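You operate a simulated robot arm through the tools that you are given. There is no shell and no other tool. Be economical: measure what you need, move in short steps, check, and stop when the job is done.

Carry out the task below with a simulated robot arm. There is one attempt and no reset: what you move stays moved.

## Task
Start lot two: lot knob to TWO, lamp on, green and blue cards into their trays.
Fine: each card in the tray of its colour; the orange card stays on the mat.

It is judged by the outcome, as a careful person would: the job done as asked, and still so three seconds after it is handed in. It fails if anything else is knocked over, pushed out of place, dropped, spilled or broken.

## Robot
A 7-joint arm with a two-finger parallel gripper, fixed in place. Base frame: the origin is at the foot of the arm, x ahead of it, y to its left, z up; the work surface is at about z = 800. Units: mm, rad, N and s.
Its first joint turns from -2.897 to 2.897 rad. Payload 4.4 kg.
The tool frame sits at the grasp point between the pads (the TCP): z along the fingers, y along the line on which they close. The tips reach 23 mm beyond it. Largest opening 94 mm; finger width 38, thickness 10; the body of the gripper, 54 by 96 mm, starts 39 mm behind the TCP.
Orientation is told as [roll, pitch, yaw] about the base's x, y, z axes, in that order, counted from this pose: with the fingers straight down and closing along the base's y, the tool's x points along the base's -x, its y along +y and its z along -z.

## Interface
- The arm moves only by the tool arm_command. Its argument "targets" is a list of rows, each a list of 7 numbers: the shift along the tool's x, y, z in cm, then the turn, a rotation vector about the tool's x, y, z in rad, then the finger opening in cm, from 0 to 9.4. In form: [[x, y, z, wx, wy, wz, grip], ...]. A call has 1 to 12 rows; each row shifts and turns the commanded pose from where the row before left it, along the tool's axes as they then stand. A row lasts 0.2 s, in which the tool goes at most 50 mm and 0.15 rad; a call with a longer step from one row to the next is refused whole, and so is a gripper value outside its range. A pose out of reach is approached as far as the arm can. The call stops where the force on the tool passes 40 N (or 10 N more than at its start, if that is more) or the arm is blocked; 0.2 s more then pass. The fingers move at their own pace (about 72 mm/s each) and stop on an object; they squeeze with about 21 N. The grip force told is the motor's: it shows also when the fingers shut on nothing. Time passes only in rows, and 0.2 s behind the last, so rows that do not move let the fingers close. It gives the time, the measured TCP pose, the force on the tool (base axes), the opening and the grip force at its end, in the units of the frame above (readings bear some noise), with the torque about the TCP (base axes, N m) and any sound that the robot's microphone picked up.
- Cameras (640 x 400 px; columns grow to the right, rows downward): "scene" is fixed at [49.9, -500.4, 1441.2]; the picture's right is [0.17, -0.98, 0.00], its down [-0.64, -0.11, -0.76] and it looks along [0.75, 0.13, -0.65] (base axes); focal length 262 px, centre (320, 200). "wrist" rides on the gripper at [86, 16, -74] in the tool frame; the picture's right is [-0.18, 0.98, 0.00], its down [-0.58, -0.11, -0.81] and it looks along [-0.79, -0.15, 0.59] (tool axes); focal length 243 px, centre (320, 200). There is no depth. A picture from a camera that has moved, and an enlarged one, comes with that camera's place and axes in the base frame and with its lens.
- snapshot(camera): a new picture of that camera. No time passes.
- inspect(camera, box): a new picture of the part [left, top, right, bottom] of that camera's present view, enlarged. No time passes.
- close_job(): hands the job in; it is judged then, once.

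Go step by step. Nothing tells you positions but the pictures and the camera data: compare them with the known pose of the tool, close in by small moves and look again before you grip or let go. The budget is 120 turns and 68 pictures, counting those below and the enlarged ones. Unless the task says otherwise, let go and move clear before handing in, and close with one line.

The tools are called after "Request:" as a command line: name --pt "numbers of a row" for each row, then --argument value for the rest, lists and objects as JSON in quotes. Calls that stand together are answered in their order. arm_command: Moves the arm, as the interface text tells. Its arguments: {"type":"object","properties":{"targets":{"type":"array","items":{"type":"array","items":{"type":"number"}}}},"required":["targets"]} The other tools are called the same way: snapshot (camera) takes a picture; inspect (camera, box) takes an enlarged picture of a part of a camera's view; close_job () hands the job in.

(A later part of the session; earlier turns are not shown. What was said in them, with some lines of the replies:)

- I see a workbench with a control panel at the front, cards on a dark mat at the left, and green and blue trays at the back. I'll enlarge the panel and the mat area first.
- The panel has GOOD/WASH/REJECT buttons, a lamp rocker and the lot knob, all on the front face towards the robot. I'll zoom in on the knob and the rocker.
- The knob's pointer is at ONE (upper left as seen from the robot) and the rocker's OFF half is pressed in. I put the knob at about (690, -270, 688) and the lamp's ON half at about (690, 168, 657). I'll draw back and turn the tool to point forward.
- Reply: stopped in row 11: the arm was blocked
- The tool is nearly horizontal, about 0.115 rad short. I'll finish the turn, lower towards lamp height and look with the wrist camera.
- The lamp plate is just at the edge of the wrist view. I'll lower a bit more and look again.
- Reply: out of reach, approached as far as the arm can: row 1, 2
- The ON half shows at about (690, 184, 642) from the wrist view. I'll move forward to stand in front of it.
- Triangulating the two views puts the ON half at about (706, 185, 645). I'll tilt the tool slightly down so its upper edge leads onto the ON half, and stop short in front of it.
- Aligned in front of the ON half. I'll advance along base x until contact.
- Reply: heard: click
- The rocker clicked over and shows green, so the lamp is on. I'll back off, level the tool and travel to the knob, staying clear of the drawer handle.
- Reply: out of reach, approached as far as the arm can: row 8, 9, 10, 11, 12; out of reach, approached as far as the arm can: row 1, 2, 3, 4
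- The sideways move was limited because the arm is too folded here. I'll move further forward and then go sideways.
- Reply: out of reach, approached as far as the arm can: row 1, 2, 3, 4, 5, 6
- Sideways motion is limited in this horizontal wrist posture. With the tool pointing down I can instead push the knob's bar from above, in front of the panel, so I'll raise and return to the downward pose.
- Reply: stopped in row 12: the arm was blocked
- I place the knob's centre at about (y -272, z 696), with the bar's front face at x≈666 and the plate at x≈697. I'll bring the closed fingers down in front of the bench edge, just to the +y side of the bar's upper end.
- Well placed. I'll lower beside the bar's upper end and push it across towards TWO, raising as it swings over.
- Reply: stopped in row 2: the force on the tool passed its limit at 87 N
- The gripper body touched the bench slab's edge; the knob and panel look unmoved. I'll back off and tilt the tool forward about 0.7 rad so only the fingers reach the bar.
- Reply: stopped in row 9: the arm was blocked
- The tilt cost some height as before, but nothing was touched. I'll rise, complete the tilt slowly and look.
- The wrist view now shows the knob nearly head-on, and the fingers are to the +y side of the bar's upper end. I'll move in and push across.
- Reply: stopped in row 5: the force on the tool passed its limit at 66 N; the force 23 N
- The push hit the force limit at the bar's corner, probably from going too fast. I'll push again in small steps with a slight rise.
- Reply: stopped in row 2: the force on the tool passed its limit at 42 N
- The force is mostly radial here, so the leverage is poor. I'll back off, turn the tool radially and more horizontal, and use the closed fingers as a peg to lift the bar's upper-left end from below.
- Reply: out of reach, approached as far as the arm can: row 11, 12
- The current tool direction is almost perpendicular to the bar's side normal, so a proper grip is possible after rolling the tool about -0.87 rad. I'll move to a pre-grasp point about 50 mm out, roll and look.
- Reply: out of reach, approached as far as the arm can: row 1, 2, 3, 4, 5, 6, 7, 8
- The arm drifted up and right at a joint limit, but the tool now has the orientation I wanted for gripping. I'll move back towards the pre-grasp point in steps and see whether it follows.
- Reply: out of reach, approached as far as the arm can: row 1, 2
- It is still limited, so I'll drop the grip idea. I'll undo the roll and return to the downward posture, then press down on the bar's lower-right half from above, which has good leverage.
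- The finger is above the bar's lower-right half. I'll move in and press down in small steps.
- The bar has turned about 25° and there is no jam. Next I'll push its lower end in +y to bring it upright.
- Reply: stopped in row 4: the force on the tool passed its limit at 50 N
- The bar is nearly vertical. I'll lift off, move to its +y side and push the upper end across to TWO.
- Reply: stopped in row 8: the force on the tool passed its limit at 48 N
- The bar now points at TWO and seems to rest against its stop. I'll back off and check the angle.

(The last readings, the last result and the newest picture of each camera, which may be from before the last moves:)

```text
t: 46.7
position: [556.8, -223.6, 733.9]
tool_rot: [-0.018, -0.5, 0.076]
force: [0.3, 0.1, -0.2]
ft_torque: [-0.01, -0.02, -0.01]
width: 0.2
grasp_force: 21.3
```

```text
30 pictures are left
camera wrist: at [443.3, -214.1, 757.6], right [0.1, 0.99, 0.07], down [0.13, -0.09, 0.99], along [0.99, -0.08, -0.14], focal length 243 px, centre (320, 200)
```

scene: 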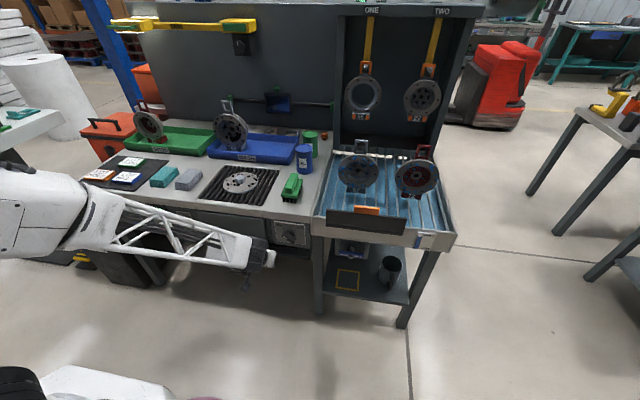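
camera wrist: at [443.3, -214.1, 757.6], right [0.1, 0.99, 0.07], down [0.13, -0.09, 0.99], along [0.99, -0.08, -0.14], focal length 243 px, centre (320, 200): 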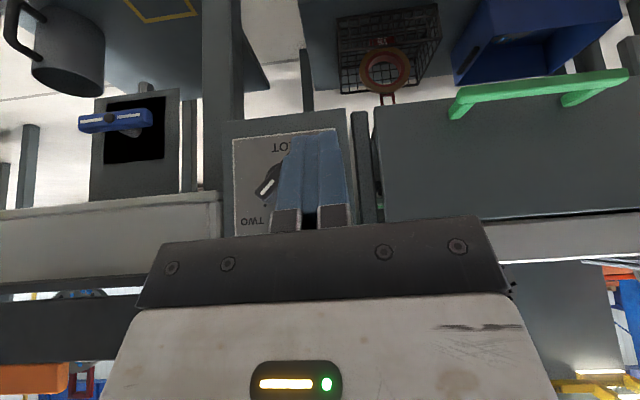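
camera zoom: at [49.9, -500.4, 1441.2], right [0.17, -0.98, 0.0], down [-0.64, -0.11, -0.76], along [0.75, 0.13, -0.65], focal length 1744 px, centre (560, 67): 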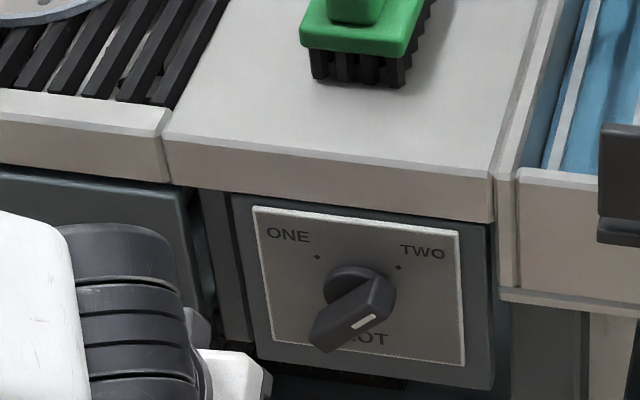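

The knob points at TWO. Next are the cards: I'll raise, return the tool to straight down and travel left to look at the mat.

Request:
arm_command --pt "-2.1 0 -3.86 0 0 0 0" --pt "-2.1 0 -3.86 0 0 0 0" --pt "-2.1 0 -3.86 0 0 0 0" --pt "-2.1 0 -3.86 0 0 0 0" --pt "-2.1 0 -3.86 0 0 0 3" --pt "0 0 0 0 0.125 0 6" --pt "0 0 0 0 0.125 0 9" --pt "0 0 0 0 0.125 0 9" --pt "0 0 0 0 0.125 0 9" --pt "0 4.5 0 0 0 0 9" --pt "0 4.5 0 0 0 0 9" --pt "0 4.5 0 0 0 0 9"

Request:
arm_command --pt "0 4.5 0 0 0 0 9" --pt "0 4.5 0 0 0 0 9" --pt "0 4.5 0 0 0 0 9" --pt "0 4.5 0 0 0 0 9" --pt "-2 4.5 0 0 0 0 9" --pt "-2 4.5 0 0 0 0 9" --pt "-2 4.5 0 0 0 0 9" --pt "-2 4.5 0 0 0 0 9" --pt "-2 4.5 0 0 0 0 9" --pt "0 4.5 0 0 0 0 9" --pt "0 4.5 0 0 0 0 9" --pt "0 0 0 0 0 0 9"

Request:
snapshot --camera "wrist"

```text
t: 49.3
position: [545.0, -83.2, 954.0]
tool_rot: [-0.013, 0.003, 0.065]
force: [0.1, -0.5, -0.1]
ft_torque: [-0.03, 0.03, 0.01]
width: 90.0
grasp_force: 0.0
```

```text
t: 51.9
position: [612.4, 418.7, 947.1]
tool_rot: [-0.013, 0.003, 0.067]
force: [-0.5, 0.4, -0.7]
ft_torque: [-0.02, 0.01, 0.01]
width: 90.2
grasp_force: 0.0
```

```text
29 pictures are left
camera wrist: at [524.1, 431.0, 1020.5], right [0.12, 0.99, -0.01], down [0.59, -0.06, 0.81], along [0.8, -0.1, -0.59], focal length 243 px, centre (320, 200)
```

wrist: 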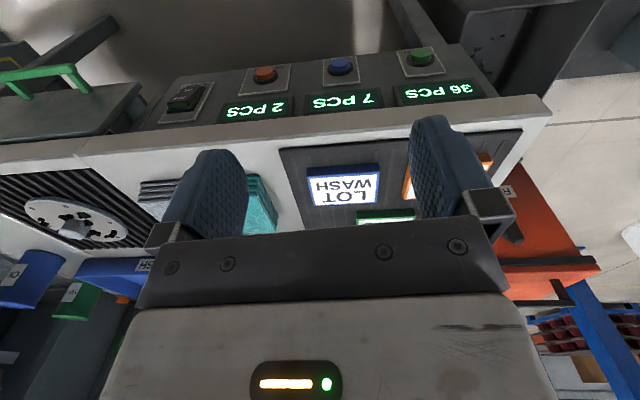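

The blue card is at about (775, 433) and the green one at about (848, 488). I'll enlarge the card area to measure them.

Request:
inspect --camera "wrist" --box '[280, 130, 440, 230]'

Request:
inspect --camera "scene" --box '[70, 145, 166, 205]'

```text
4.00 times, centred on (360, 180) of wrist
camera zoom: at [524.1, 431.0, 1020.5], right [0.12, 0.99, -0.01], down [0.59, -0.06, 0.81], along [0.8, -0.1, -0.59], focal length 970 px, centre (160, 280)
```

zoom: 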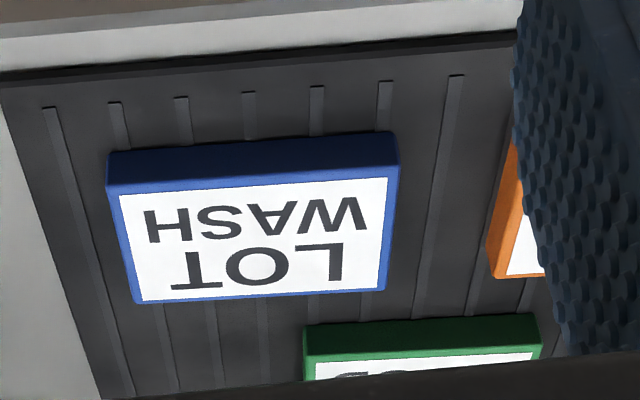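

```text
6.67 times, centred on (118, 175) of scene
camera zoom: at [49.9, -500.4, 1441.2], right [0.17, -0.98, 0.0], down [-0.64, -0.11, -0.76], along [0.75, 0.13, -0.65], focal length 1744 px, centre (1667, 367)
```

zoom: 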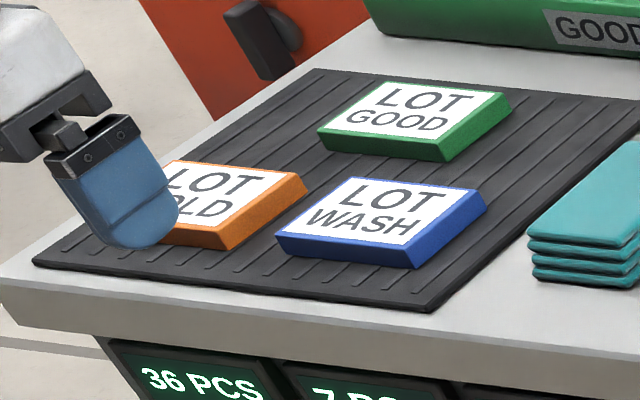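

The cards measure about 89 (y) by 64 (x) by 17 mm, with blue centred at (779, 430) and green at about (884, 491). I'll grip blue across its short side, so I'll move above it and turn the tool 90°.

Request:
arm_command --pt "-4.2 0 0 0 0 0 9" --pt "-4.2 0 0 0 0 0 9" --pt "-4.2 0 0 0 0 0 9" --pt "-4.15 0 0 0 0 0 9" --pt "0 0 0 0 0 -0.137 9" --pt "0 0 0 0 0 -0.137 9" --pt "0 0 0 0 0 -0.137 9" --pt "0 0 0 0 0 -0.137 9" --pt "0 0 0 0 0 -0.137 9" --pt "0 0 0 0 0 -0.137 9" --pt "0 0 0 0 0 -0.137 9" --pt "0 0 0 0 0 -0.137 9"

Request:
arm_command --pt "0 0 0 0 0 -0.137 9" --pt "0 0 0 0 0 -0.137 9" --pt "0 0 0 0 0 -0.134 9" --pt "0 0 0 0 0 0 9"

Request:
snapshot --camera "wrist"

```text
t: 54.5
position: [779.8, 426.1, 945.1]
tool_rot: [-0.005, 0.013, 1.167]
force: [0.1, 0.6, -1.0]
ft_torque: [0.01, 0.03, -0.01]
width: 90.2
grasp_force: 0.0
```

```text
t: 55.5
position: [779.8, 428.0, 945.6]
tool_rot: [-0.001, 0.012, 1.573]
force: [0.3, -0.7, 0.0]
ft_torque: [0.0, -0.01, 0.0]
width: 90.0
grasp_force: 0.1
```

```text
26 pictures are left
camera wrist: at [762.7, 342.7, 1020.7], right [-0.98, 0.18, 0.0], down [0.11, 0.59, 0.8], along [0.15, 0.78, -0.6], focal length 243 px, centre (320, 200)
```

wrist: 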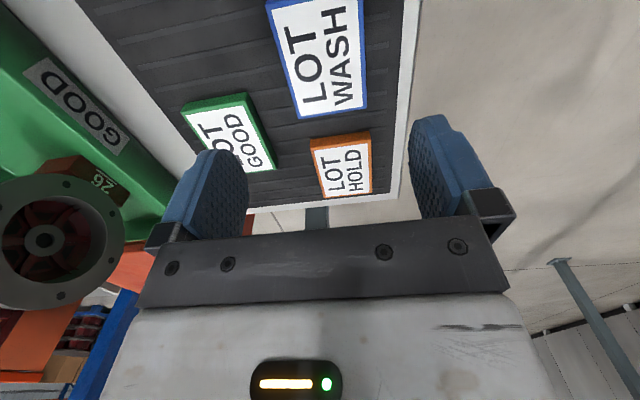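

Positions agree between the two views. I'll descend on the blue card and close.

Request:
arm_command --pt "0 0.2 4 0 0 0 8.6" --pt "0 0 4 0 0 0 8.6" --pt "0 0 2.5 0 0 0 8.6" --pt "0 0 1.1 0 0 0 8.6" --pt "0 0 0 0 0 0 5.5" --pt "0 0 0 0 0 0 5.5" --pt "0 0 0 0 0 0 5.5"

```text
t: 57.1
position: [776.6, 426.9, 831.3]
tool_rot: [0.0, 0.014, 1.572]
force: [0.2, 0.1, 0.6]
ft_torque: [-0.05, 0.03, -0.01]
width: 64.1
grasp_force: 20.7
```

Blue is gripped (64 mm wide). I'll lift it and carry it right towards the blue tray.

Request:
arm_command --pt "0 0 -2 0 0 0 5.5" --pt "0 0 -4.5 0 0 0 5.5" --pt "0 0 -4.5 0 0 0 5.5" --pt "0 0 -2 0 0 0 5.5" --pt "4 0 0 0 0 0 5.5" --pt "4.5 0 0 0 0 0 5.5" --pt "4.5 0 0 0 0 0 5.5" --pt "4.5 0 0 0 0 0 5.5" --pt "4.5 0 0 0 0 0 5.5" --pt "4.5 0 0 0 0 0 5.5" --pt "4.5 0 0 0 0 0 5.5" --pt "0 0 0 0 0 0 5.5"

Request:
arm_command --pt "4.5 0 0 0 0 0.14 5.5" --pt "0 0 0 0 0 0.14 5.5" --pt "0 0 0 0 0 0.14 5.5" --pt "0 0 0 0 0 0.14 5.5" --pt "0 0 0 0 0 0.14 5.5" --pt "0 0 0 0 0 0.14 5.5" --pt "0 0 0 0 0 0.14 5.5" --pt "0 0 0 0 0 0.14 5.5" --pt "0 0 0 0 0 0.14 5.5" --pt "0 0 0 0 0 0.14 5.5" --pt "0 0 0 0 0 0.14 5.5" --pt "0 0 0 0 0 0 5.5"

```text
t: 59.7
position: [776.4, 117.2, 962.7]
tool_rot: [0.0, 0.015, 1.572]
force: [-0.7, 0.8, -0.6]
ft_torque: [0.0, -0.02, -0.04]
width: 64.1
grasp_force: 21.2
```

```text
t: 62.3
position: [778.5, 72.9, 962.8]
tool_rot: [-0.013, 0.0, 0.031]
force: [-1.0, -0.2, -0.4]
ft_torque: [0.0, 0.0, 0.0]
width: 63.8
grasp_force: 21.0
```

Request:
arm_command --pt "0 -4.1 0 0 0 0 5.5" --pt "0 -4.1 0 0 0 0 5.5" --pt "0 -4.1 0 0 0 0 5.5" --pt "0 -4.1 0 0 0 0 5.5" --pt "-4 0 0 0 0 0 5.5" --pt "-4 0 0 0 0 0 5.5" --pt "-3 0 0 0 0 0 5.5" --pt "0 0 0 0 -0.08 0 5.5" --pt "0 0 0 0 -0.08 0 5.5" --pt "0 0 0 0 -0.08 0 5.5" --pt "0 0 0 0 -0.08 0 5.5" --pt "0 0 0 0 -0.08 0 5.5"

Request:
arm_command --pt "0 0 0 0 -0.08 0 5.5" --pt "0 0 0 0 -0.08 0 5.5" --pt "0 0 0 0 -0.08 0 5.5" --pt "0 0 0 0 -0.08 0 5.5" --pt "0 0 0 0 -0.08 0 5.5" --pt "0 0 0 0 0 0 5.5"

Request:
snapshot --camera "scene"

Request:
snapshot --camera "wrist"

```text
t: 64.9
position: [892.3, -86.4, 965.4]
tool_rot: [-0.015, -0.4, 0.036]
force: [-0.5, 0.6, -0.2]
ft_torque: [0.02, -0.01, 0.02]
width: 64.1
grasp_force: 20.7
```

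```text
t: 66.3
position: [892.9, -87.8, 966.4]
tool_rot: [-0.019, -0.799, 0.046]
force: [0.6, -0.3, -0.2]
ft_torque: [0.0, 0.04, -0.04]
width: 64.0
grasp_force: 21.4
```

```text
25 pictures are left
```

scene: 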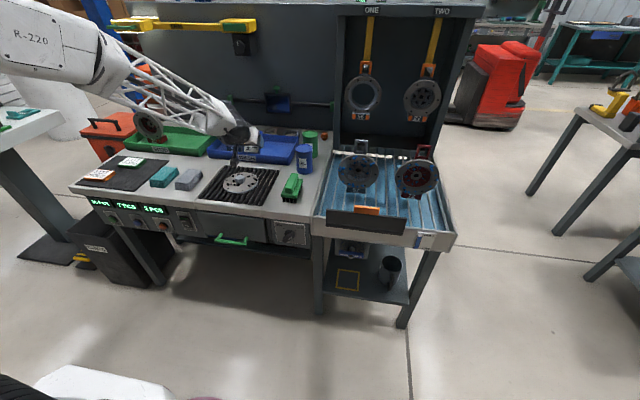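

```text
24 pictures are left
camera wrist: at [777.3, -74.2, 955.8], right [0.1, 0.99, 0.12], down [-0.17, -0.1, 0.98], along [0.98, -0.12, 0.16], focal length 243 px, centre (320, 200)
```

wrist: 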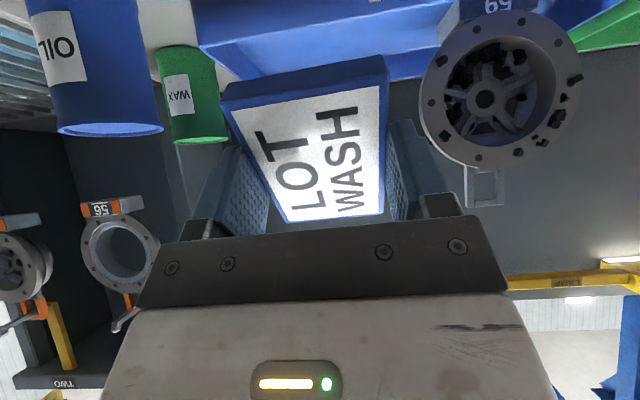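

The wrist handles the 0.8 rad tilt and the card is held firmly. The wheel at left (y > 0) and the oil can at right (y < -215) leave a clear lane, so I'll move forward over the blue tray.

Request:
arm_command --pt "-2.2 -0.3 3.34 0 0 0 5.5" --pt "-2.2 -0.3 3.34 0 0 0 5.5" --pt "-2.2 -0.3 3.34 0 0 0 5.5" --pt "-2.2 -0.3 3.34 0 0 0 5.5" --pt "0 0 0 0 0 0 5.5"

Request:
inspect --camera "scene" --box '[190, 105, 330, 190]'

Request:
snapshot --camera "wrist"

```text
t: 67.5
position: [1050.3, -95.0, 935.4]
tool_rot: [-0.02, -0.799, 0.046]
force: [0.8, -0.4, 0.6]
ft_torque: [-0.02, -0.05, -0.01]
width: 63.9
grasp_force: 20.8
```

```text
4.57 times, centred on (260, 148) of scene
camera zoom: at [49.9, -500.4, 1441.2], right [0.17, -0.98, 0.0], down [-0.64, -0.11, -0.76], along [0.75, 0.13, -0.65], focal length 1196 px, centre (594, 440)
```

zoom: 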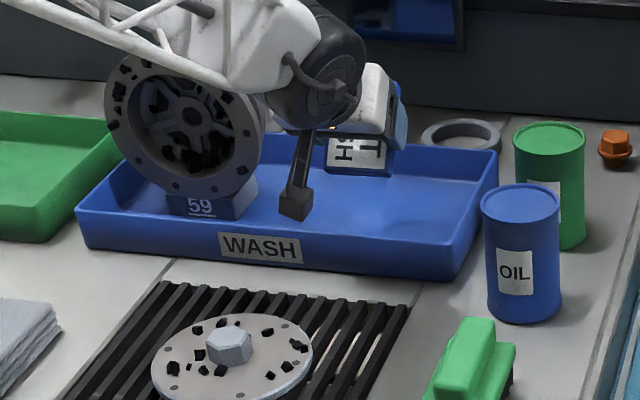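

```text
22 pictures are left
camera wrist: at [935.7, -83.8, 925.2], right [0.1, 0.99, 0.12], down [-0.17, -0.1, 0.98], along [0.98, -0.12, 0.16], focal length 243 px, centre (320, 200)
```

wrist: 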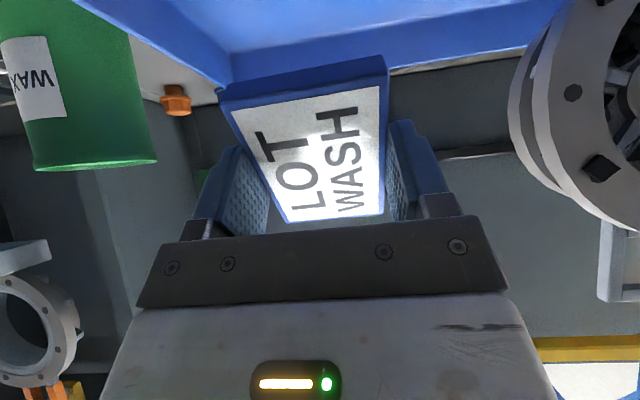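

Everything is clear over the tray. I'll lower the card until its near edge is just above the tray floor.

Request:
arm_command --pt "1.28 0 2.17 0 0 0 5.5" --pt "1.28 0 2.17 0 0 0 5.5" --pt "1.28 0 2.17 0 0 0 5.5" --pt "0 0 0 0 0 0 5.5"

Request:
inspect --camera "scene" --box '[190, 105, 330, 190]'

```text
t: 68.5
position: [1070.2, -93.9, 861.0]
tool_rot: [-0.021, -0.799, 0.044]
force: [0.4, -0.3, 0.2]
ft_torque: [0.0, 0.02, 0.03]
width: 63.8
grasp_force: 20.4
```

```text
4.57 times, centred on (260, 148) of scene
camera zoom: at [49.9, -500.4, 1441.2], right [0.17, -0.98, 0.0], down [-0.64, -0.11, -0.76], along [0.75, 0.13, -0.65], focal length 1196 px, centre (594, 440)
```

zoom: 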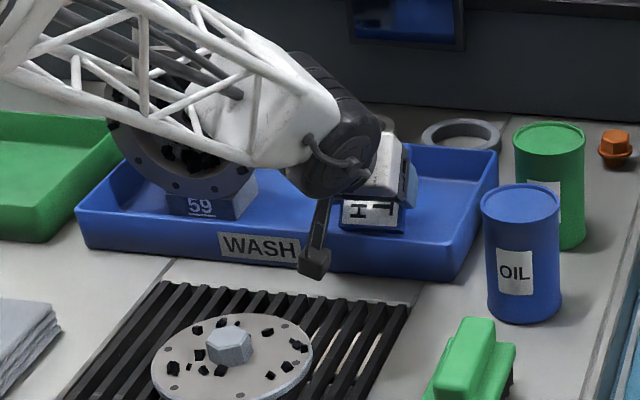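

Request:
arm_command --pt "0.57 0 0.56 0 0 0 5.5" --pt "0 0 0 0 0 0 6.0" --pt "0 0 0 0 0 0 6.8" --pt "0 0 0 0 0 0 8.5" --pt "0 0 0 0 0 0 8.5"

Request:
snapshot --camera "wrist"

```text
t: 69.7
position: [1069.2, -93.4, 854.9]
tool_rot: [-0.019, -0.799, 0.047]
force: [0.0, 0.9, 0.0]
ft_torque: [0.02, -0.03, 0.0]
width: 85.3
grasp_force: 0.1
```

```text
20 pictures are left
camera wrist: at [954.6, -81.7, 843.7], right [0.1, 0.99, 0.12], down [-0.17, -0.1, 0.98], along [0.98, -0.12, 0.16], focal length 243 px, centre (320, 200)
```

wrist: 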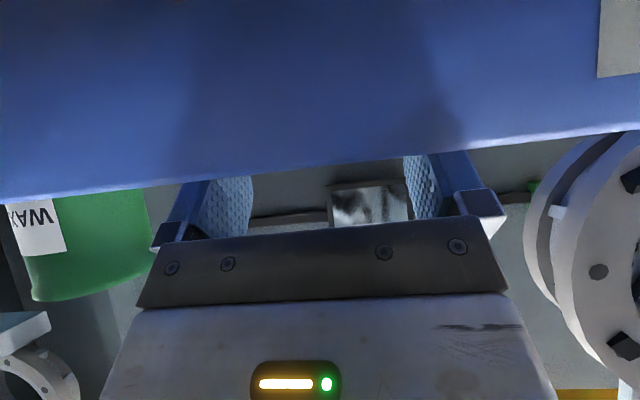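

Released. I'll lift straight up and check the card.

Request:
arm_command --pt "-2.15 0 -2.1 0 0 0 8.5" --pt "-2.15 0 -2.1 0 0 0 8.5" --pt "-2.15 0 -2.1 0 0 0 8.5" --pt "2.2 0 -3.3 0 0 0 8.5" --pt "2.2 0 -3.3 0 0 0 8.5" --pt "2.2 0 -3.3 0 0 0 8.5" --pt "2.2 0 -3.3 0 0 0 8.5" --pt "0 0 0 0 0 0 8.5"

Request:
inspect --camera "scene" --box '[110, 95, 330, 190]'

```text
t: 71.5
position: [913.2, -97.9, 975.4]
tool_rot: [-0.02, -0.799, 0.045]
force: [0.7, -0.4, -0.6]
ft_torque: [0.02, 0.0, 0.0]
width: 84.9
grasp_force: 0.0
```

```text
2.91 times, centred on (220, 142) of scene
camera zoom: at [49.9, -500.4, 1441.2], right [0.17, -0.98, 0.0], down [-0.64, -0.11, -0.76], along [0.75, 0.13, -0.65], focal length 761 px, centre (611, 367)
```

zoom: 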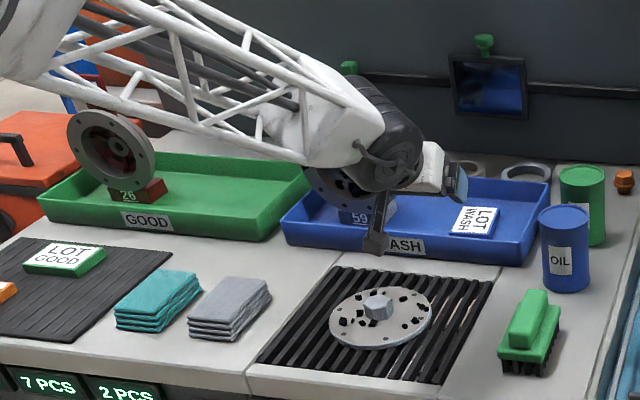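

The blue card lies flat in the blue tray with nothing disturbed. Next is the green card: I'll pull back, straighten the tool and travel to the mat.

Request:
arm_command --pt "3.0 0 -3.1 0 0 0 8.5" --pt "3.0 0 -3.1 0 0 0 8.5" --pt "3.0 0 -3.1 0 0 0 8.5" --pt "0 0 0 0 0.089 0 8.5" --pt "0 0 0 0 0.089 0 8.5" --pt "0 0 0 0 0.089 0 8.5" --pt "0 0 0 0 0.089 0 8.5" --pt "0 0 0 0 0.089 0 8.5" --pt "0 0 0 0 0.089 0 8.5" --pt "0 0 0 0 0.089 0 8.5" --pt "0 0 0 0 0.089 0 8.5" --pt "0 0 0 0 0.089 0 8.5"

Request:
arm_command --pt "0 4.8 0 0 0 0 8.5" --pt "0 4.8 0 0 0 0 8.5" --pt "0 4.8 0 0 0 0 8.5" --pt "0 4.8 0 0 0 0 8.5" --pt "0 4.8 0 0 0 0 8.5" --pt "0 4.8 0 0 0 0 8.5" --pt "0 4.8 0 0 0 0 8.5" --pt "0 4.8 0 0 0 0 8.5" --pt "0 4.8 0 0 0 0 8.5" --pt "0 4.8 0 0 0 0 8.5" --pt "0 4.0 0 0 0 0 8.5" --pt "0 0 0 0 0 0 8.5"

Request:
arm_command --pt "0 0 0 0 0 -0.14 8.5" --pt "0 0 0 0 0 -0.14 8.5" --pt "0 0 0 0 0 -0.14 8.5" --pt "0 0 0 0 0 -0.14 8.5" --pt "0 0 0 0 0 -0.14 8.5" --pt "0 0 0 0 0 -0.14 8.5" --pt "0 0 0 0 0 -0.14 8.5" --pt "0 0 0 0 0 -0.14 8.5" --pt "0 0 0 0 0 -0.14 8.5" --pt "0 0 0 0 0 -0.14 8.5" --pt "0 0 0 0 0 -0.13 8.5" --pt "0 0 0 0 0 0 8.5"

```text
t: 74.1
position: [784.7, -101.7, 974.8]
tool_rot: [-0.013, 0.005, 0.029]
force: [0.4, 0.1, -0.3]
ft_torque: [-0.03, 0.0, -0.04]
width: 84.7
grasp_force: 0.0
```

```text
t: 76.7
position: [767.7, 416.5, 968.1]
tool_rot: [-0.015, 0.001, 0.033]
force: [0.0, 0.0, 0.9]
ft_torque: [0.02, -0.02, 0.0]
width: 85.2
grasp_force: 0.0
```

```text
t: 79.3
position: [768.9, 417.7, 967.8]
tool_rot: [0.001, 0.013, 1.564]
force: [-1.1, 0.4, 0.2]
ft_torque: [-0.02, -0.01, -0.01]
width: 85.2
grasp_force: 0.1
```

Request:
arm_command --pt "0 0 0 0 -0.075 0 8.8" --pt "0 0 0 0 -0.075 0 8.8" --pt "0 0 0 0 -0.075 0 8.8" --pt "0 0 0 0 -0.075 0 8.8" --pt "0 0 0 0 -0.075 0 8.8" --pt "0 0 0 0 -0.075 0 8.8" --pt "0 0 0 0 0 0 8.8"

Request:
snapshot --camera "wrist"

```text
t: 80.9
position: [768.5, 416.2, 966.4]
tool_rot: [0.003, -0.437, 1.561]
force: [0.1, -0.1, -0.1]
ft_torque: [0.01, 0.03, -0.02]
width: 88.1
grasp_force: 0.0
```

```text
18 pictures are left
camera wrist: at [750.2, 307.7, 998.2], right [-0.98, 0.18, 0.08], down [0.11, 0.18, 0.98], along [0.16, 0.97, -0.2], focal length 243 px, centre (320, 200)
```

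wrist: 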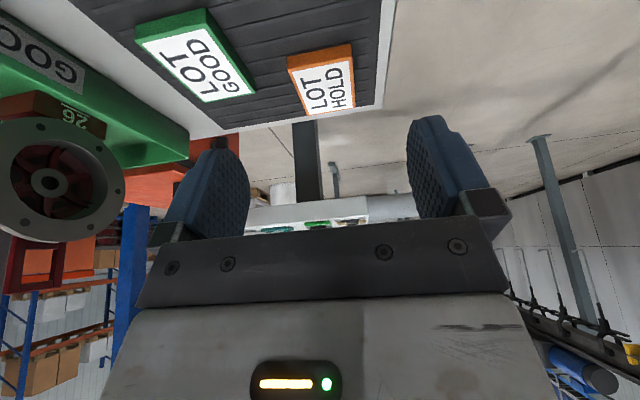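

The green card's centre measures (883, 491). I'll move over it at the leaned angle, staying about 65 mm above.

Request:
arm_command --pt "-0.525 -2.86 2.07 0 0 0 8.8" --pt "-0.525 -2.86 2.07 0 0 0 8.8" --pt "-0.525 -2.86 2.07 0 0 0 8.8" --pt "-0.525 -2.86 2.07 0 0 0 8.8" --pt "0 0 0 0 0 0 8.8"

Request:
snapshot --camera "wrist"

```text
t: 82.1
position: [884.5, 470.0, 900.3]
tool_rot: [0.003, -0.436, 1.558]
force: [-0.2, 0.4, -0.1]
ft_torque: [0.0, -0.02, 0.03]
width: 87.9
grasp_force: 0.1
```

```text
17 pictures are left
camera wrist: at [865.6, 359.8, 931.7], right [-0.98, 0.18, 0.08], down [0.11, 0.18, 0.98], along [0.16, 0.97, -0.2], focal length 243 px, centre (320, 200)
```

wrist: 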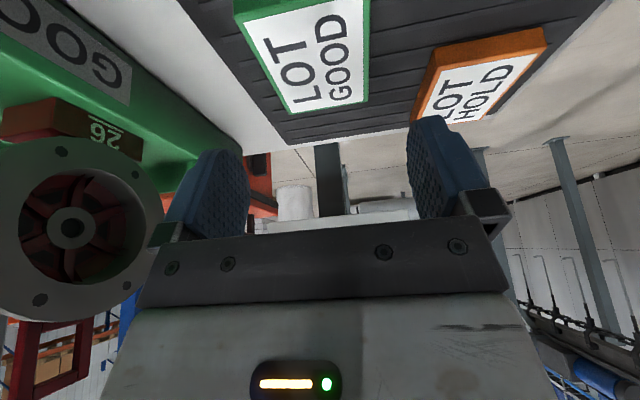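

Request:
arm_command --pt "0.5 0.07 2.5 0 0 0 8.8" --pt "0.5 0.07 2.5 0 0 0 8.8" --pt "0.5 0.06 1.5 0 0 0 8.8" --pt "0 0 0 0 0 0 8.8"

Request:
inspect --camera "scene" --box '[70, 125, 198, 205]'

```text
t: 83.1
position: [881.6, 483.4, 834.1]
tool_rot: [0.003, -0.437, 1.561]
force: [0.2, -0.5, 0.7]
ft_torque: [0.04, -0.05, 0.01]
width: 88.1
grasp_force: 0.0
```

```text
5.00 times, centred on (134, 165) of scene
camera zoom: at [49.9, -500.4, 1441.2], right [0.17, -0.98, 0.0], down [-0.64, -0.11, -0.76], along [0.75, 0.13, -0.65], focal length 1308 px, centre (1250, 375)
```

zoom: 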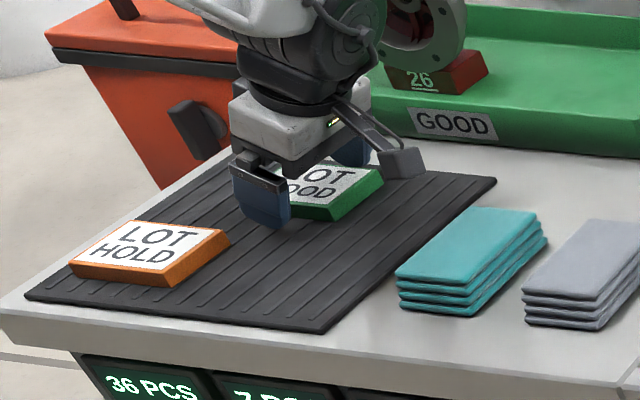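

The fingers straddle the green card. I'll close and lift.

Request:
arm_command --pt "0 0 0 0 0 0 6" --pt "0 0 0 0 0 0 5.5" --pt "0 0 0 0 0 0 5.5" --pt "0 0 0 0 0 0 5.5"

Request:
arm_command --pt "-0.85 0 -1.8 0 0 0 5.5" --pt "-1.7 0 -3.6 0 0 0 5.5" --pt "-1.7 0 -3.6 0 0 0 5.5" --pt "-1.5 0 -3.2 0 0 0 5.5" --pt "0 0 0 0 0 0 5.5"

Request:
snapshot --camera "wrist"

```text
t: 84.1
position: [880.9, 483.6, 834.6]
tool_rot: [0.003, -0.435, 1.56]
force: [-1.0, -0.5, 1.4]
ft_torque: [0.0, 0.01, 0.01]
width: 63.9
grasp_force: 21.5
```

```text
t: 85.3
position: [883.6, 485.6, 971.8]
tool_rot: [0.002, -0.436, 1.56]
force: [0.1, 0.0, 0.5]
ft_torque: [-0.03, 0.02, 0.0]
width: 63.8
grasp_force: 21.2
```

```text
15 pictures are left
camera wrist: at [865.2, 375.4, 1002.8], right [-0.98, 0.18, 0.08], down [0.11, 0.19, 0.98], along [0.16, 0.97, -0.2], focal length 243 px, centre (320, 200)
```

wrist: 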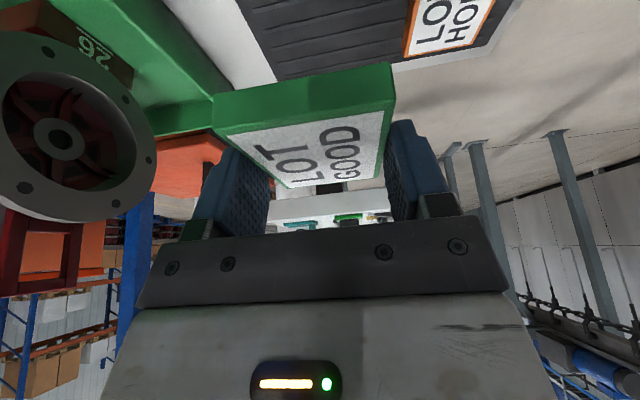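

The green card is held and hangs level. I'll pull back right and towards the base, then turn the leaned tool about the vertical until it leans forward.

Request:
arm_command --pt "3.35 2.1 -1.56 0 0 0 5.5" --pt "3.35 2.1 -1.56 0 0 0 5.5" --pt "3.35 2.1 -1.56 0 0 0 5.5" --pt "3.35 2.1 -1.56 0 0 0 5.5" --pt "3.35 2.1 -1.56 0 0 0 5.5" --pt "0 0 0 0 0 0 5.5"

Request:
arm_command --pt "0 0 0 0.0575 0 0.1232 5.5" --pt "0 0 0 0.0575 0 0.1232 5.5" --pt "0 0 0 0.0575 0 0.1232 5.5" --pt "0 0 0 0.0575 0 0.1232 5.5" --pt "0 0 0 0.0575 0 0.1232 5.5" --pt "0 0 0 0.0575 0 0.1232 5.5" --pt "0 0 0 0.0575 0 0.1232 5.5" --pt "0 0 0 0.0575 0 0.1232 5.5" --pt "0 0 0 0.0575 0 0.1232 5.5" --pt "0 0 0 0.0575 0 0.1232 5.5" --pt "0 0 0 0 0 0 5.5"

```text
t: 86.7
position: [772.7, 299.3, 973.1]
tool_rot: [0.004, -0.438, 1.561]
force: [-1.3, -0.1, 0.1]
ft_torque: [0.0, -0.04, 0.01]
width: 64.0
grasp_force: 20.9
```

```text
t: 89.1
position: [774.5, 300.6, 970.2]
tool_rot: [0.0, -0.435, 0.201]
force: [0.6, 0.4, -0.5]
ft_torque: [-0.01, -0.02, 0.01]
width: 63.9
grasp_force: 20.8
```

Request:
arm_command --pt "0 0 0 0 -0.073 0 5.5" --pt "0 0 0 0 -0.073 0 5.5" --pt "0 0 0 0 -0.073 0 5.5" --pt "0 0 0 0 -0.073 0 5.5" --pt "0 0 0 0 -0.073 0 5.5" --pt "-2.37 -0.52 3.26 0 0 0 5.5" --pt "-2.37 -0.52 3.26 0 0 0 5.5" --pt "-2.37 -0.52 3.26 0 0 0 5.5" --pt "-2.37 -0.52 3.26 0 0 0 5.5" --pt "0 0 0 0 0 0 5.5"

Request:
snapshot --camera "wrist"

Request:
inspect --camera "scene" --box '[110, 95, 270, 195]'

```text
t: 91.3
position: [934.3, 312.4, 946.5]
tool_rot: [0.0, -0.799, 0.202]
force: [-0.3, -0.1, 0.5]
ft_torque: [-0.01, -0.03, 0.0]
width: 64.0
grasp_force: 20.7
```

```text
14 pictures are left
camera wrist: at [819.6, 305.3, 935.5], right [-0.07, 0.99, 0.13], down [-0.15, -0.14, 0.98], along [0.99, 0.05, 0.16], focal length 243 px, centre (320, 200)
```

wrist: 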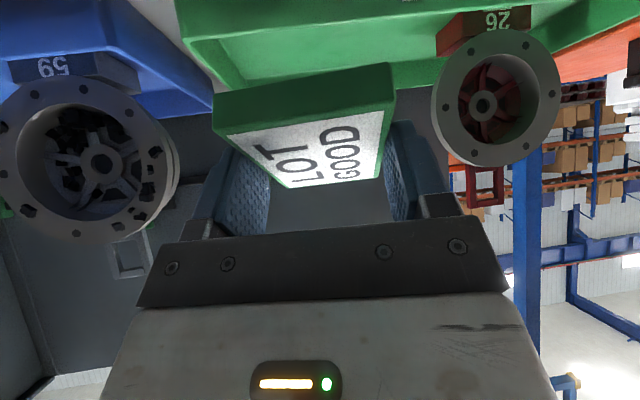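

```text
4.00 times, centred on (190, 145) of scene
camera zoom: at [49.9, -500.4, 1441.2], right [0.17, -0.98, 0.0], down [-0.64, -0.11, -0.76], along [0.75, 0.13, -0.65], focal length 1047 px, centre (840, 420)
```

zoom: 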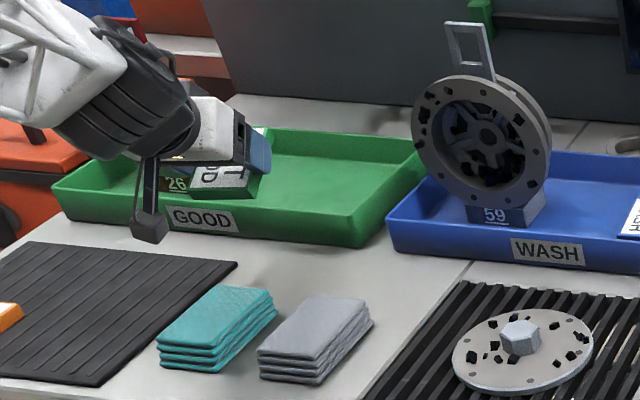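

The lane between the right tray wall and wheel 26 is clear at y≈325. I'll continue over the tray and lower.

Request:
arm_command --pt "-2.54 -0.41 3.38 0 0 0 5.5" --pt "-2.54 -0.41 3.38 0 0 0 5.5" --pt "-2.54 -0.41 3.38 0 0 0 5.5" --pt "0 0 0 0 0 0 5.5"

Request:
inspect --camera "scene" --box '[110, 95, 270, 195]'

Request:
snapshot --camera "wrist"

```text
t: 92.3
position: [1060.5, 323.2, 930.3]
tool_rot: [0.002, -0.798, 0.2]
force: [0.6, 0.6, -0.9]
ft_torque: [0.0, 0.01, 0.02]
width: 63.8
grasp_force: 21.5
```

```text
4.00 times, centred on (190, 145) of scene
camera zoom: at [49.9, -500.4, 1441.2], right [0.17, -0.98, 0.0], down [-0.64, -0.11, -0.76], along [0.75, 0.13, -0.65], focal length 1047 px, centre (840, 420)
```

zoom: 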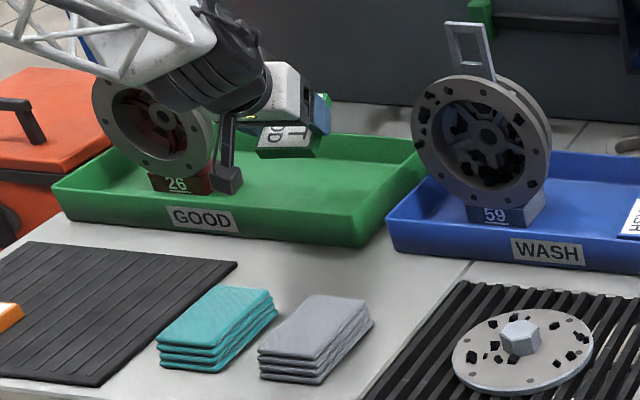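

```text
11 pictures are left
camera wrist: at [945.8, 316.1, 920.1], right [-0.07, 0.99, 0.13], down [-0.15, -0.14, 0.98], along [0.99, 0.05, 0.16], focal length 243 px, centre (320, 200)
```

wrist: 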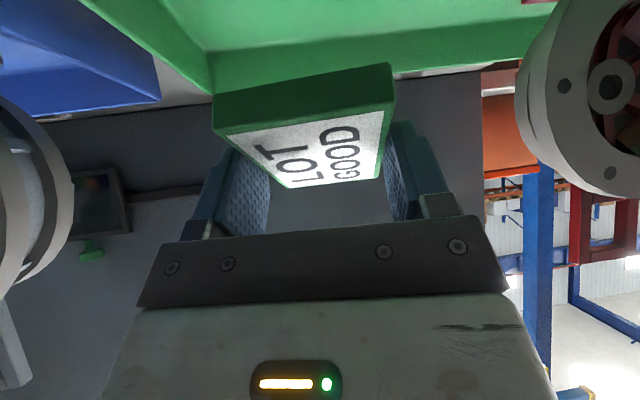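

Request:
arm_command --pt "1.67 0 1.63 0 0 0 5.5" --pt "1.67 0 1.63 0 0 0 5.5" --pt "1.67 0 1.63 0 0 0 5.5" --pt "0.5 0 0.5 0 0 0 5.5" --pt "0 0 0 0 0 0 5.5"

Request:
inspect --camera "scene" --box '[110, 95, 270, 195]'

```text
t: 93.5
position: [1061.6, 325.5, 855.4]
tool_rot: [0.003, -0.799, 0.201]
force: [0.5, -0.5, 0.3]
ft_torque: [0.02, -0.02, 0.05]
width: 64.1
grasp_force: 20.9
```

```text
4.00 times, centred on (190, 145) of scene
camera zoom: at [49.9, -500.4, 1441.2], right [0.17, -0.98, 0.0], down [-0.64, -0.11, -0.76], along [0.75, 0.13, -0.65], focal length 1047 px, centre (840, 420)
```

zoom: 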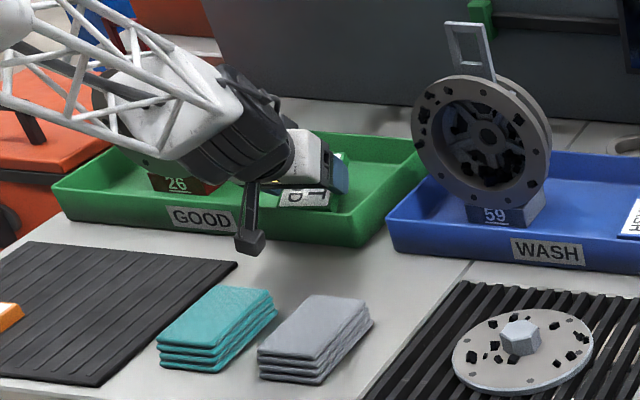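

The card is low inside the tray with no contact forces. I'll release it.

Request:
arm_command --pt "0 0 0 0 0 0 6.0" --pt "0 0 0 0 0 0 6.8" --pt "0 0 0 0 0 0 8.5" --pt "0 0 0 0 0 0 8.5" --pt "-2.15 0 -2.1 0 0 0 8.5" --pt "-2.15 0 -2.1 0 0 0 8.5" --pt "-2.15 0 -2.1 0 0 0 8.5" --pt "2.2 0 -3.3 0 0 0 8.5" --pt "2.2 0 -3.3 0 0 0 8.5" --pt "2.2 0 -3.3 0 0 0 8.5" --pt "2.2 0 -3.3 0 0 0 8.5" --pt "0 0 0 0 0 0 8.5"

Request:
inspect --camera "scene" --box '[70, 95, 270, 220]'

```text
t: 96.1
position: [905.5, 294.3, 971.5]
tool_rot: [0.002, -0.799, 0.199]
force: [0.3, -0.3, 0.8]
ft_torque: [0.0, -0.02, -0.02]
width: 84.9
grasp_force: 0.0
```

```text
3.20 times, centred on (170, 158) of scene
camera zoom: at [49.9, -500.4, 1441.2], right [0.17, -0.98, 0.0], down [-0.64, -0.11, -0.76], along [0.75, 0.13, -0.65], focal length 837 px, centre (800, 336)
```

zoom: 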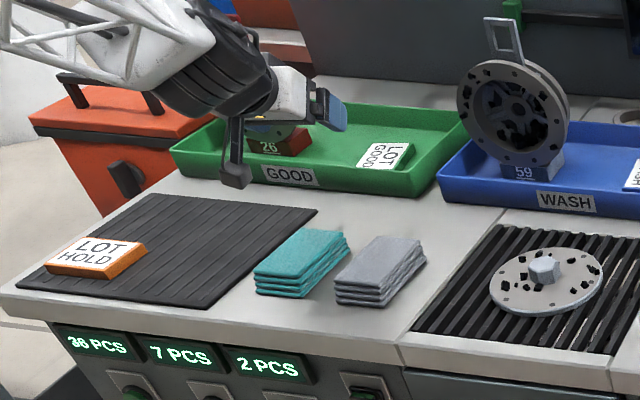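

Both cards are in their trays and the orange card is still on the mat. I'll draw the arm back clear and check the knob and lamp once more.

Request:
arm_command --pt "3.0 0 -3.1 0 0 0 8.5" --pt "3.0 0 -3.1 0 0 0 8.5" --pt "3.0 0 -3.1 0 0 0 8.5" --pt "3.0 0 -3.1 0 0 0 8.5" --pt "0 0 0 0 0.1 0 8.5" --pt "0 0 0 0 0.1 0 8.5" --pt "0 0 0 0 0.1 0 8.5" --pt "0 0 0 0 0.1 0 8.5" --pt "0 0 0 0 0 0 8.5"

Request:
inspect --camera "scene" --box '[268, 215, 316, 245]'

Request:
inspect --camera "scene" --box '[80, 190, 240, 290]'

Request:
snapshot --camera "scene"

```text
t: 98.1
position: [738.5, 258.7, 973.7]
tool_rot: [-0.001, -0.398, 0.202]
force: [0.6, 0.1, 0.4]
ft_torque: [0.01, 0.01, -0.01]
width: 85.0
grasp_force: 0.2
```

```text
13.33 times, centred on (292, 230) of scene
camera zoom: at [49.9, -500.4, 1441.2], right [0.17, -0.98, 0.0], down [-0.64, -0.11, -0.76], along [0.75, 0.13, -0.65], focal length 3489 px, centre (693, -200)
```

zoom: 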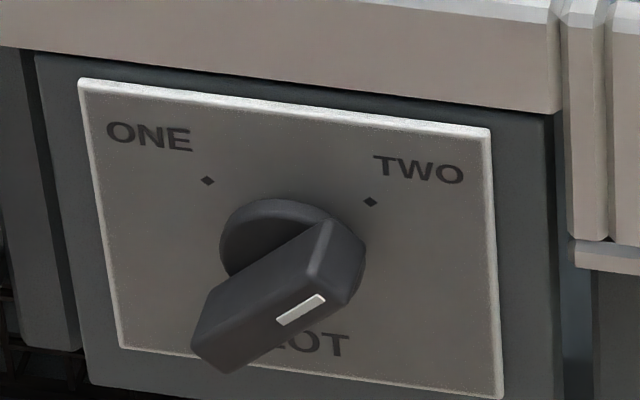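

```text
4.00 times, centred on (160, 240) of scene
camera zoom: at [49.9, -500.4, 1441.2], right [0.17, -0.98, 0.0], down [-0.64, -0.11, -0.76], along [0.75, 0.13, -0.65], focal length 1047 px, centre (960, 40)
```

zoom: 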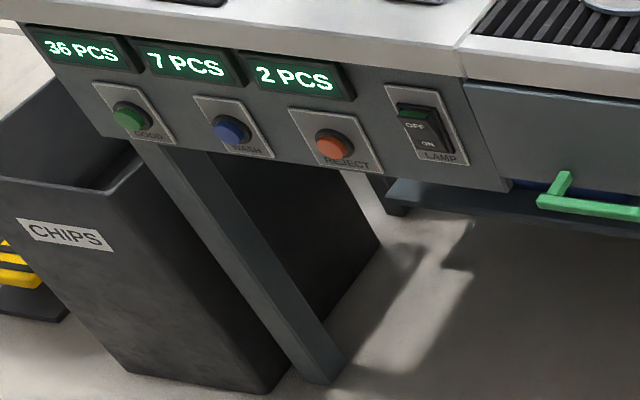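

```text
6 pictures are left
```

scene: 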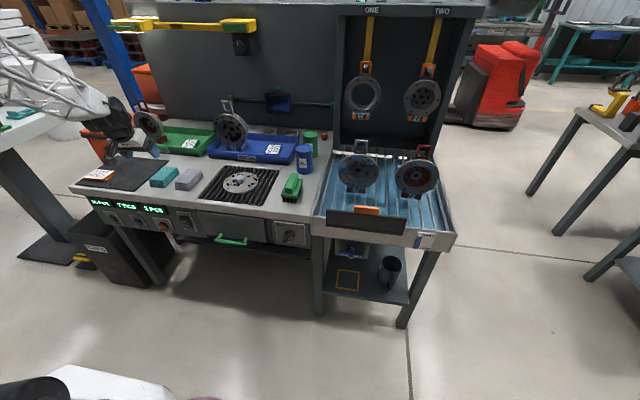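

The knob points at TWO at about 45°, the lamp rocker is on, and both cards lie in their trays. The orange card is still on the mat and the arm is clear, so I'm handing in.

Request:
close_job

```text
The job is handed in.
```

Lot two is started: the lot knob is at TWO, the lamp is on, the green and blue cards are in their trays, and the orange card is still on the mat. While I was working on the knob, the gripper bumped the bench edge once (87 N force peak), but nothing looked moved afterwards.
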